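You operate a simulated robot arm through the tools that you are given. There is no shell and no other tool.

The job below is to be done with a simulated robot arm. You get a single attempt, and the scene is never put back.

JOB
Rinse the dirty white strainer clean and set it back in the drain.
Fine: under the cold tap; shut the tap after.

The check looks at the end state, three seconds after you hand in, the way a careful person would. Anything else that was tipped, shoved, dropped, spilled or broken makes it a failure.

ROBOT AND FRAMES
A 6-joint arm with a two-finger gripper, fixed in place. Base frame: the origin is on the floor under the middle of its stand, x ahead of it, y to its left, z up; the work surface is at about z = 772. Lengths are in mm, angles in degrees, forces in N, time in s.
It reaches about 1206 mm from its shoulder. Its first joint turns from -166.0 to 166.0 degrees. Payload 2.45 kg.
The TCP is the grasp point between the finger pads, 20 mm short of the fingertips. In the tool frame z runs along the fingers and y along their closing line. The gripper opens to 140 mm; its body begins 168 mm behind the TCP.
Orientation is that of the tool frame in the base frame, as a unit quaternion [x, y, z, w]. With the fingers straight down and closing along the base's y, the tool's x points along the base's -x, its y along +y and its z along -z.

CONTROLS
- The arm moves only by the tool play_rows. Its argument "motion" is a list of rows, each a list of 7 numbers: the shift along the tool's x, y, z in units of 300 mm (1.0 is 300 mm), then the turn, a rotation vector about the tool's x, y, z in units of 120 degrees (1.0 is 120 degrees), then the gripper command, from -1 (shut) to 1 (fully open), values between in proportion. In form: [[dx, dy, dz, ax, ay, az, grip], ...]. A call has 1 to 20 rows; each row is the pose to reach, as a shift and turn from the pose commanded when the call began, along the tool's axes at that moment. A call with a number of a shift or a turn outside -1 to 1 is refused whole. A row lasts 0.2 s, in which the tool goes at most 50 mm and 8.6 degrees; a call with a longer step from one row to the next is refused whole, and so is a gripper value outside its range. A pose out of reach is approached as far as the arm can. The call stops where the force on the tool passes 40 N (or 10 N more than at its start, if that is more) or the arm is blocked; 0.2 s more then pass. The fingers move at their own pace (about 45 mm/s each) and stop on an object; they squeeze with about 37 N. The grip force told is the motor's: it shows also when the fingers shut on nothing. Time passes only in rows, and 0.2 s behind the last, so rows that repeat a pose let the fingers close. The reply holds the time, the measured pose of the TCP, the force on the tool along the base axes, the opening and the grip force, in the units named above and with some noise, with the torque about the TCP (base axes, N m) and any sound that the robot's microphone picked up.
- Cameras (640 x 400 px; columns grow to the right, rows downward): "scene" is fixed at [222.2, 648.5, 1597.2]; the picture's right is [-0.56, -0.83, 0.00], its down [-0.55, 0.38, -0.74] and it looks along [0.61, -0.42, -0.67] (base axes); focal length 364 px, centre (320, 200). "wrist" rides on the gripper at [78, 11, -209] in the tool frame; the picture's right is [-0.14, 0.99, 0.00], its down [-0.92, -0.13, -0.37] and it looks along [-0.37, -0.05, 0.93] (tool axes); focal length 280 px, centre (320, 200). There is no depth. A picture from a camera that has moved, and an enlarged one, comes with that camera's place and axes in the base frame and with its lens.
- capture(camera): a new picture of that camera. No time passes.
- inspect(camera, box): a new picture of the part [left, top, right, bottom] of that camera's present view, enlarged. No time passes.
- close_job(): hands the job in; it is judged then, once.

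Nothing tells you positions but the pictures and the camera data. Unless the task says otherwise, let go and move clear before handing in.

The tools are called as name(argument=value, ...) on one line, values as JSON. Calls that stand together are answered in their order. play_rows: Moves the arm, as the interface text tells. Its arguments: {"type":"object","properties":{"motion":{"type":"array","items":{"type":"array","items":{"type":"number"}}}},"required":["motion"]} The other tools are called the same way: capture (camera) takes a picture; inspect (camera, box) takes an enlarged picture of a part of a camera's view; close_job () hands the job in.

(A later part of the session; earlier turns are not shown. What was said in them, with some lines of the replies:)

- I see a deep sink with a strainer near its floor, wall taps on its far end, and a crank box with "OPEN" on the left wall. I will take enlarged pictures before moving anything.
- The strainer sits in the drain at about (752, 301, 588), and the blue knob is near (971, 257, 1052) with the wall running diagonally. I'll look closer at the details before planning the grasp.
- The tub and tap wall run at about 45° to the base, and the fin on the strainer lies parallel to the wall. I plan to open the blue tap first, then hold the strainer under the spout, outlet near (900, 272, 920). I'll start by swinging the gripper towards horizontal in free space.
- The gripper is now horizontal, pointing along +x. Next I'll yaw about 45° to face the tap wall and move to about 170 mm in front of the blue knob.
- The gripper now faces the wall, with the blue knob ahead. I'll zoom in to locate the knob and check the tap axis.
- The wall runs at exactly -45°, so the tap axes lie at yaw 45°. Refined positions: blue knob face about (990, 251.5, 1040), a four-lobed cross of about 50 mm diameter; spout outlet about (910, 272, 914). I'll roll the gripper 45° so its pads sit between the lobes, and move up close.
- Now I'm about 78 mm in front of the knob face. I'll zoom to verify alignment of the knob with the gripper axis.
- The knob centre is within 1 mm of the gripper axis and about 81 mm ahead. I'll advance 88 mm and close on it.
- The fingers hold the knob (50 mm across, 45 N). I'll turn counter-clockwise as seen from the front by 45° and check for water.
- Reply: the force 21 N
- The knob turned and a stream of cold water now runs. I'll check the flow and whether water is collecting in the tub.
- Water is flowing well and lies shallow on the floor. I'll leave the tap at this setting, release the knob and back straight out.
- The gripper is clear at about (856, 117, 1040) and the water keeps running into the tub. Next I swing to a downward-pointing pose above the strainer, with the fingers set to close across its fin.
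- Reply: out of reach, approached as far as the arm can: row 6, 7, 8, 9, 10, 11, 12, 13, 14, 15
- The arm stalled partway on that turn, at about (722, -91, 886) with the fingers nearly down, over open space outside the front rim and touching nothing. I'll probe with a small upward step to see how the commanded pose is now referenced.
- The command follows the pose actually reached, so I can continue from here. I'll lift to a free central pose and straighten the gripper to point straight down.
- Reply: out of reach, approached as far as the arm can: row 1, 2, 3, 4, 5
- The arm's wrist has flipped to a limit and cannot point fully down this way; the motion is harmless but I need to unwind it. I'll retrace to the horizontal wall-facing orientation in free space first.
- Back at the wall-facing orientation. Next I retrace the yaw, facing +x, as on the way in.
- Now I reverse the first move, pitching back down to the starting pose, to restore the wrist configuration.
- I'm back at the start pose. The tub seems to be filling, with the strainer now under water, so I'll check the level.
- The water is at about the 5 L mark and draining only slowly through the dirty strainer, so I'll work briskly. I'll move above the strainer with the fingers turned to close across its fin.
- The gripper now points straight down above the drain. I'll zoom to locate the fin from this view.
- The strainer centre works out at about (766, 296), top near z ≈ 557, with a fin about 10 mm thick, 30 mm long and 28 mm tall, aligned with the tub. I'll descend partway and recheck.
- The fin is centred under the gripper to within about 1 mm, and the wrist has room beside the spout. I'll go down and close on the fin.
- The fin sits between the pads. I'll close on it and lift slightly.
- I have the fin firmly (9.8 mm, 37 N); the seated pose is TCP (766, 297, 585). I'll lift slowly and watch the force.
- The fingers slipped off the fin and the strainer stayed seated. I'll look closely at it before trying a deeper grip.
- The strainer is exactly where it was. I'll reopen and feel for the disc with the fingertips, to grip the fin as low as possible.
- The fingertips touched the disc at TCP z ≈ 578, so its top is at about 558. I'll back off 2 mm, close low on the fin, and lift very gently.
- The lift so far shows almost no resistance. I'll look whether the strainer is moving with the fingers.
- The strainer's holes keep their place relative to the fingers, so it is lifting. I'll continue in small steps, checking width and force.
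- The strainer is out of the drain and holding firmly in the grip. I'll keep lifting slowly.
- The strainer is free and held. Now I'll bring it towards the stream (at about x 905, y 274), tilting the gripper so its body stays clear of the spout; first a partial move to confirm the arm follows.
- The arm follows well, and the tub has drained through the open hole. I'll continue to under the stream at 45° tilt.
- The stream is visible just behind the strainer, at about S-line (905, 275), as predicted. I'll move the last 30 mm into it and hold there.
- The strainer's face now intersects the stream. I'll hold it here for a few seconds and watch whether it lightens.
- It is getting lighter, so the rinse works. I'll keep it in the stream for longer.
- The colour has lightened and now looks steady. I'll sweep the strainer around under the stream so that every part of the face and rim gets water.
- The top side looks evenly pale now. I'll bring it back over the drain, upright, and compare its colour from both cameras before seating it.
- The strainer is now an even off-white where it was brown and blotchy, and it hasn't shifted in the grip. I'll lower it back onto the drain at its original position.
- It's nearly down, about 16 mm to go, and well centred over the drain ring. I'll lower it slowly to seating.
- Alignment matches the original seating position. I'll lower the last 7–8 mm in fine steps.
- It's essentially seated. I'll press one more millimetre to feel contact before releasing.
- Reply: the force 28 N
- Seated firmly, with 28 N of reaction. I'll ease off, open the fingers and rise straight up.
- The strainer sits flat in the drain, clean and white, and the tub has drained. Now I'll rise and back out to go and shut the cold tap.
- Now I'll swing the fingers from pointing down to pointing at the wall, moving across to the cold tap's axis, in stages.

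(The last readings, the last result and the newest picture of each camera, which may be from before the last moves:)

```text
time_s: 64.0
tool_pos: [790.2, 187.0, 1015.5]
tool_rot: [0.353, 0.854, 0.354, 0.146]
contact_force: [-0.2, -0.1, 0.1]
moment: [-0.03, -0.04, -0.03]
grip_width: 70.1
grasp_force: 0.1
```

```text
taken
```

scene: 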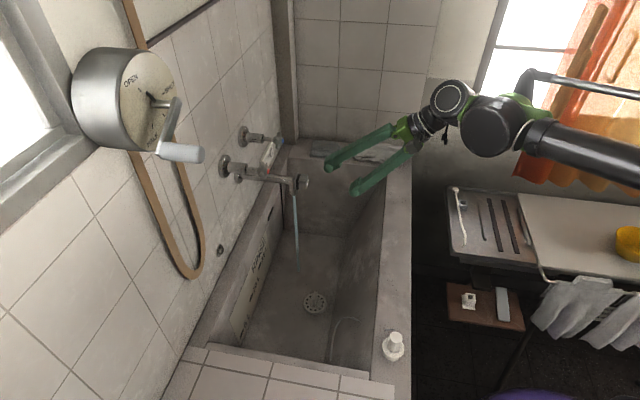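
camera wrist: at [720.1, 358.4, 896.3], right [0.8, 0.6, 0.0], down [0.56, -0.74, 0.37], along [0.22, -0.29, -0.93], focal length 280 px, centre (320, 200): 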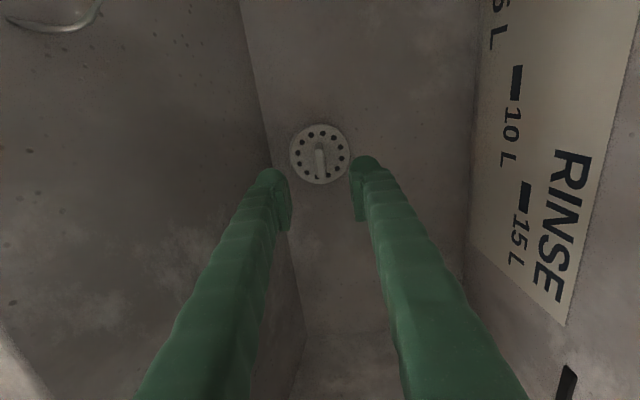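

The arm follows smoothly. I'll complete the swing.

play_rows(motion=[[-0.0532, 0.0092, -0.01, -0.0625, 0, 0, 0.0], [-0.1063, 0.0185, -0.02, -0.125, 0, 0, 0.0], [-0.1595, 0.0277, -0.0301, -0.1875, 0, 0, 0.0], [-0.2127, 0.0369, -0.0401, -0.25, 0, 0, 0.0], [-0.2658, 0.0462, -0.0501, -0.3125, 0, 0, 0.0], [-0.319, 0.0554, -0.0601, -0.375, 0, 0, 0.0]])

capture(camera="scene")

capture(camera="wrist")

```text
time_s: 65.4
tool_pos: [857.0, 117.9, 1038.8]
tool_rot: [0.27, 0.653, 0.653, 0.271]
contact_force: [-0.2, -0.6, 0.3]
moment: [0.01, -0.03, -0.01]
grip_width: 70.0
grasp_force: 0.1
```

```text
taken
```

scene: 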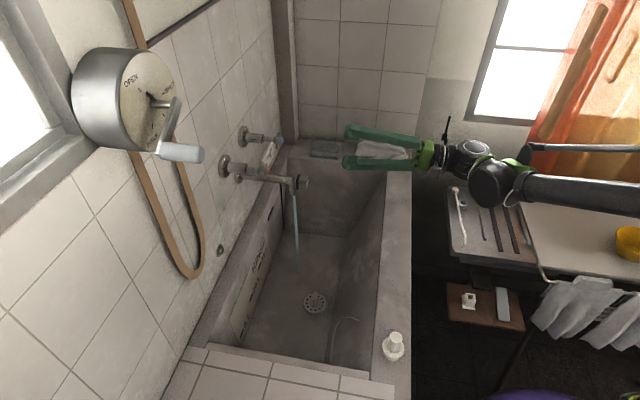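

```text
taken
camera wrist: at [654.0, 25.6, 1048.9], right [0.1, -0.1, 0.99], down [0.39, -0.91, -0.13], along [0.92, 0.4, -0.05], focal length 280 px, centre (320, 200)
```

wrist: 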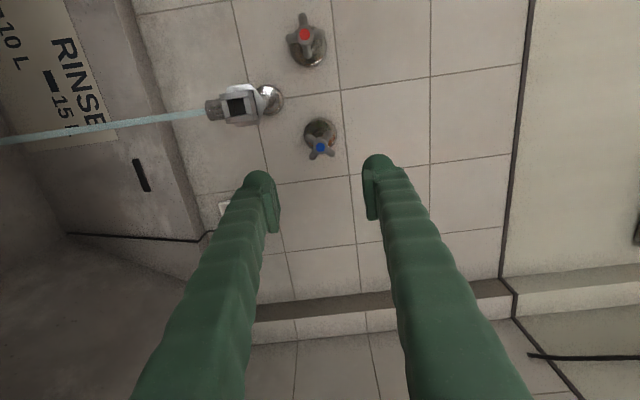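

I'm facing the wall on the cold tap's axis again. I'll zoom in to verify alignment with the knob.

inspect(camera="wrist", box=[270, 100, 370, 190])

```text
4.44 times, centred on (320, 145) of wrist
camera zoom: at [654.0, 25.6, 1048.9], right [0.1, -0.1, 0.99], down [0.39, -0.91, -0.13], along [0.92, 0.4, -0.05], focal length 1246 px, centre (320, 444)
```

zoom: 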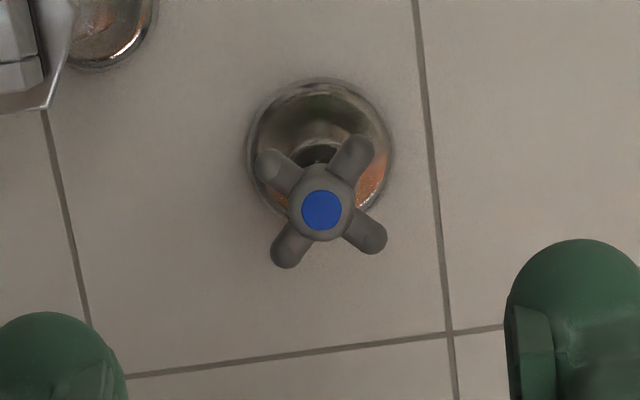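

The knob is centred within 1 mm. I'll advance 199 mm and close on it.

play_rows(motion=[[0, 0.001, 0.12, 0, 0, 0, 0.0], [0, 0.002, 0.24, 0, 0, 0, 0.0], [0, 0.002, 0.36, 0, 0, 0, 0.0], [0, 0.002, 0.46, 0, 0, 0, 0.0], [0, 0.002, 0.54, 0, 0, 0, 0.0], [0, 0.002, 0.6, 0, 0, 0, 0.0], [0, 0.002, 0.64, 0, 0, 0, 0.0], [0, 0.002, 0.662, 0, 0, 0, 0.0], [0, 0.002, 0.662, 0, 0, 0, -0.4], [0, 0.002, 0.662, 0, 0, 0, -1], [0, 0.002, 0.662, 0, 0, 0, -1], [0, 0.002, 0.662, 0, 0, 0, -1]])

inspect(camera="wrist", box=[250, 80, 410, 220])

inspect(camera="scene", box=[220, 110, 420, 250])

```text
time_s: 68.0
tool_pos: [996.7, 258.8, 1037.6]
tool_rot: [0.27, 0.654, 0.653, 0.27]
contact_force: [0.9, 2.2, -7.0]
moment: [0.01, -0.02, 0.0]
grip_width: 50.1
grasp_force: 44.7
```

```text
2.86 times, centred on (330, 150) of wrist
camera zoom: at [794.6, 165.7, 1050.2], right [0.1, -0.1, 0.99], down [0.39, -0.91, -0.13], along [0.92, 0.4, -0.05], focal length 801 px, centre (291, 343)
```

zoom: 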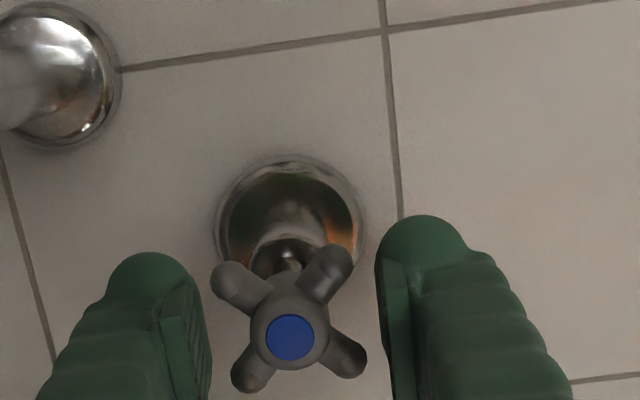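

```text
2.86 times, centred on (320, 180) of scene
camera zoom: at [222.2, 648.5, 1597.2], right [-0.56, -0.83, 0.0], down [-0.55, 0.38, -0.74], along [0.61, -0.42, -0.67], focal length 1039 px, centre (320, 257)
```

zoom: 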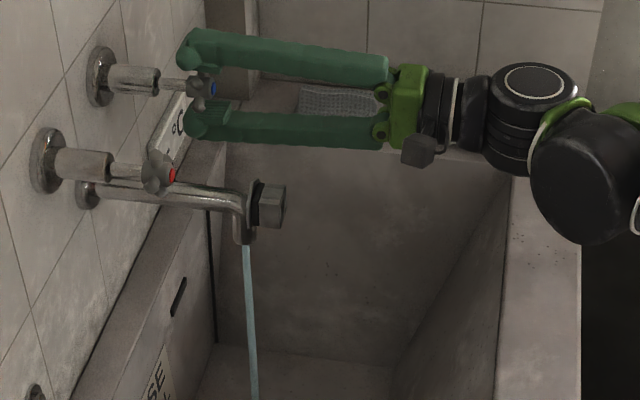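

The knob is gripped (50 mm, 45 N). I'll turn it clockwise 45° to shut the tap.

play_rows(motion=[[0, 0, 0, 0, 0, 0.0625, -1], [0, 0, 0, 0, 0, 0.125, -1], [0, 0, 0, 0, 0, 0.1875, -1], [0, 0, 0, 0, 0, 0.25, -1], [0, 0, 0, 0, 0, 0.3125, -1], [0, 0, 0, 0, 0, 0.375, -1]])

inspect(camera="wrist", box=[250, 80, 410, 220])

inspect(camera="scene", box=[220, 110, 420, 250])

```text
time_s: 69.5
tool_pos: [996.1, 259.3, 1037.7]
tool_rot: [0.501, 0.5, 0.706, -0.001]
contact_force: [-2.7, 1.9, -8.5]
moment: [-0.09, 0.1, -0.14]
grip_width: 50.0
grasp_force: 45.2
stopped in row 6: the force on the tool passed its limit at 41 N (the readings are from after the stop); the commanded pose is now the measured one
```

```text
2.86 times, centred on (330, 150) of wrist
camera zoom: at [816.0, 144.4, 1100.7], right [0.57, -0.56, 0.6], down [0.13, -0.66, -0.74], along [0.81, 0.5, -0.3], focal length 801 px, centre (291, 343)
```

zoom: 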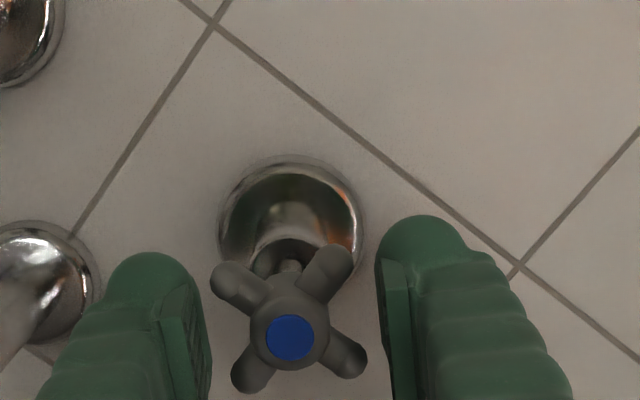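

```text
2.86 times, centred on (320, 180) of scene
camera zoom: at [222.2, 648.5, 1597.2], right [-0.56, -0.83, 0.0], down [-0.55, 0.38, -0.74], along [0.61, -0.42, -0.67], focal length 1039 px, centre (320, 257)
```

zoom: 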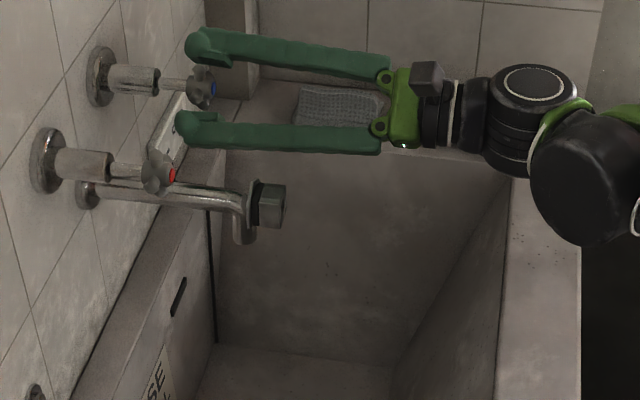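

The stream has stopped and the knob met its shut stop. I'll release, back straight out and check for drips.

play_rows(motion=[[0, 0, 0, 0, 0, 0, 0.0], [0, 0, 0, 0, 0, 0, 0.0], [0, 0, 0, 0, 0, 0, 0.0], [0, 0, -0.08, 0, 0, 0, 0.0], [0, 0, -0.2, 0, 0, 0, 0.0], [0, 0, -0.33, 0, 0, 0, 0.0], [0, 0, -0.46, 0, 0, 0, 0.0], [0, 0, -0.6, 0, 0, 0, 0.0], [0, 0, -0.73, 0, 0, 0, 0.0]])

capture(camera="scene")

inspect(camera="scene", box=[220, 110, 340, 270])

inspect(camera="scene", box=[285, 270, 345, 335])

capture(camera="wrist")

```text
time_s: 71.5
tool_pos: [841.8, 103.8, 1037.6]
tool_rot: [0.501, 0.5, 0.706, -0.002]
contact_force: [-0.1, -0.1, 0.0]
moment: [-0.05, -0.06, -0.04]
grip_width: 70.0
grasp_force: 0.2
```

```text
taken
```

scene: 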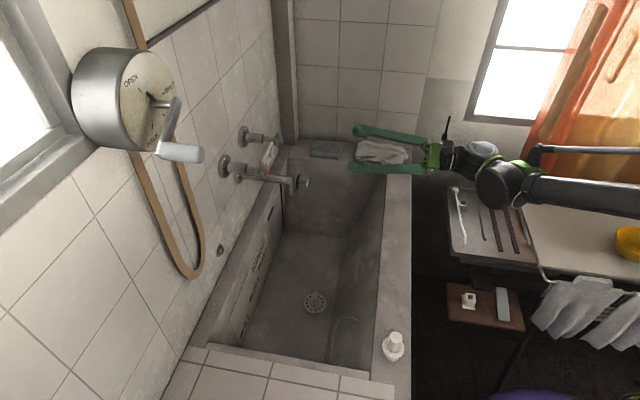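

```text
2.50 times, centred on (280, 190) of scene
camera zoom: at [222.2, 648.5, 1597.2], right [-0.56, -0.83, 0.0], down [-0.55, 0.38, -0.74], along [0.61, -0.42, -0.67], focal length 910 px, centre (420, 225)
```

zoom: 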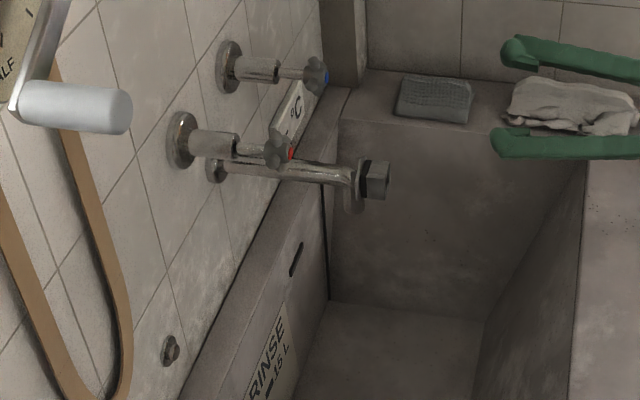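

```text
6.15 times, centred on (315, 302) of scene
camera zoom: at [222.2, 648.5, 1597.2], right [-0.56, -0.83, 0.0], down [-0.55, 0.38, -0.74], along [0.61, -0.42, -0.67], focal length 2239 px, centre (351, -431)
```

zoom: 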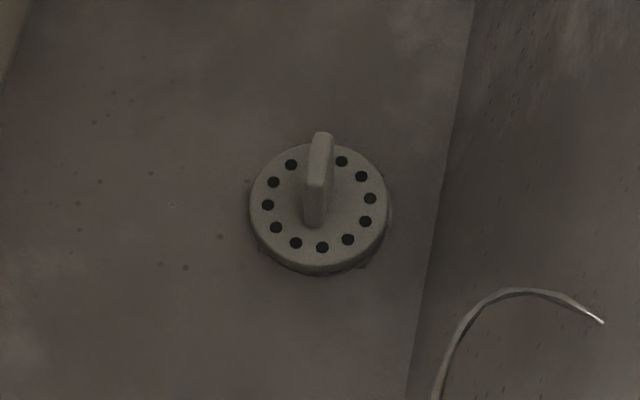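

```text
taken
camera wrist: at [660.9, -10.0, 1100.7], right [0.57, -0.56, 0.6], down [0.13, -0.66, -0.74], along [0.81, 0.5, -0.3], focal length 280 px, centre (320, 200)
```

wrist: 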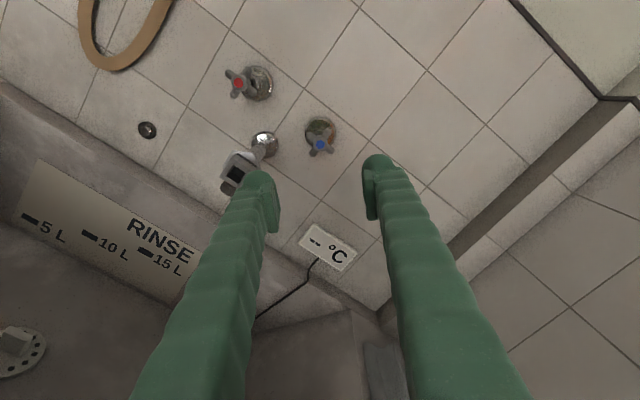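

The tap is off with no drip, and the strainer is in the drain. I'll compare it against the same close-up I took at the start.

inspect(camera="scene", box=[295, 280, 335, 320])

inspect(camera="scene", box=[230, 120, 330, 200])

inspect(camera="scene", box=[300, 100, 440, 200])

```text
10.00 times, centred on (315, 300) of scene
camera zoom: at [222.2, 648.5, 1597.2], right [-0.56, -0.83, 0.0], down [-0.55, 0.38, -0.74], along [0.61, -0.42, -0.67], focal length 3638 px, centre (370, -800)
```

zoom: 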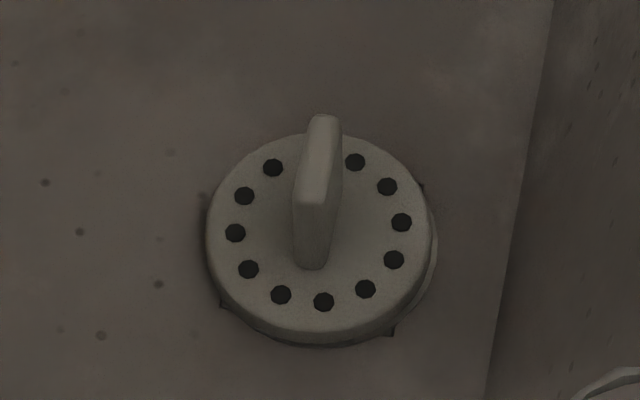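

```text
5.00 times, centred on (280, 160) of scene
camera zoom: at [222.2, 648.5, 1597.2], right [-0.56, -0.83, 0.0], down [-0.55, 0.38, -0.74], along [0.61, -0.42, -0.67], focal length 1819 px, centre (520, 400)
```

zoom: 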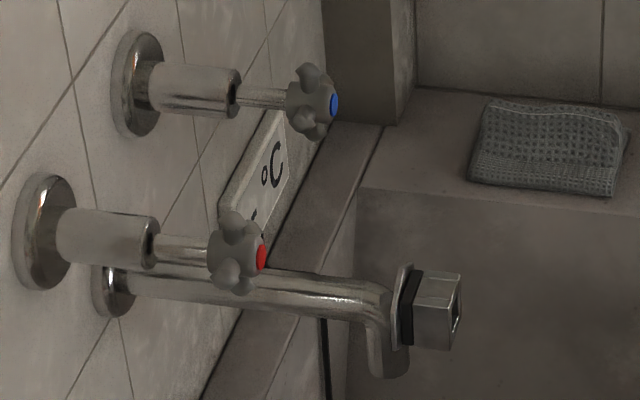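

```text
4.00 times, centred on (370, 150) of scene
camera zoom: at [222.2, 648.5, 1597.2], right [-0.56, -0.83, 0.0], down [-0.55, 0.38, -0.74], along [0.61, -0.42, -0.67], focal length 1455 px, centre (120, 400)
```

zoom: 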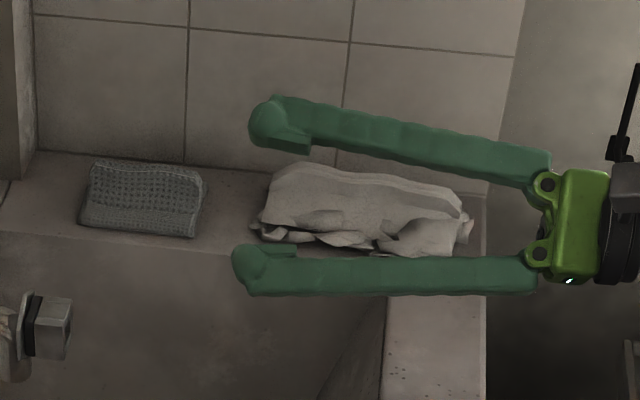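

The job looks finished, so I'm handing it in. The strainer lies flat in the drain, within 1–2 mm of where it started. It is now an even off-white, with the brown blotches gone from every face I could see. I rinsed it fin side up and never got a view of the underside. The cold tap is back at its shut stop with no water running, the tub is empty, the sponge, cloth, bottle and hot tap are untouched, and the gripper is clear.

close_job()

```text
The job is handed in.
```

I rinsed the strainer under the cold tap and set it back in the drain, then shut the tap. I've handed the job in.

- **Strainer:** It sits flat in the drain, about 1–2 mm from where it started. Every face I could see is now an even off-white, where before it was brown and blotchy. I rinsed it fin side up and could not see the underside, so I can't vouch for that face.
- **First lift:** On my first try my fingers slipped off the fin and the strainer stayed put. A lower grip worked.
- **Tap:** The cold knob is back at its shut stop with no water running. The hot tap was never touched.
- **Tub:** While the tap was on, water rose to about the 5 L mark because the dirty strainer drained slowly. It emptied once I lifted the strainer out, and none went over the rim.
- **Everything else:** The cloth, sponge and bottle were not touched. The gripper is open and clear of the tub fittings.
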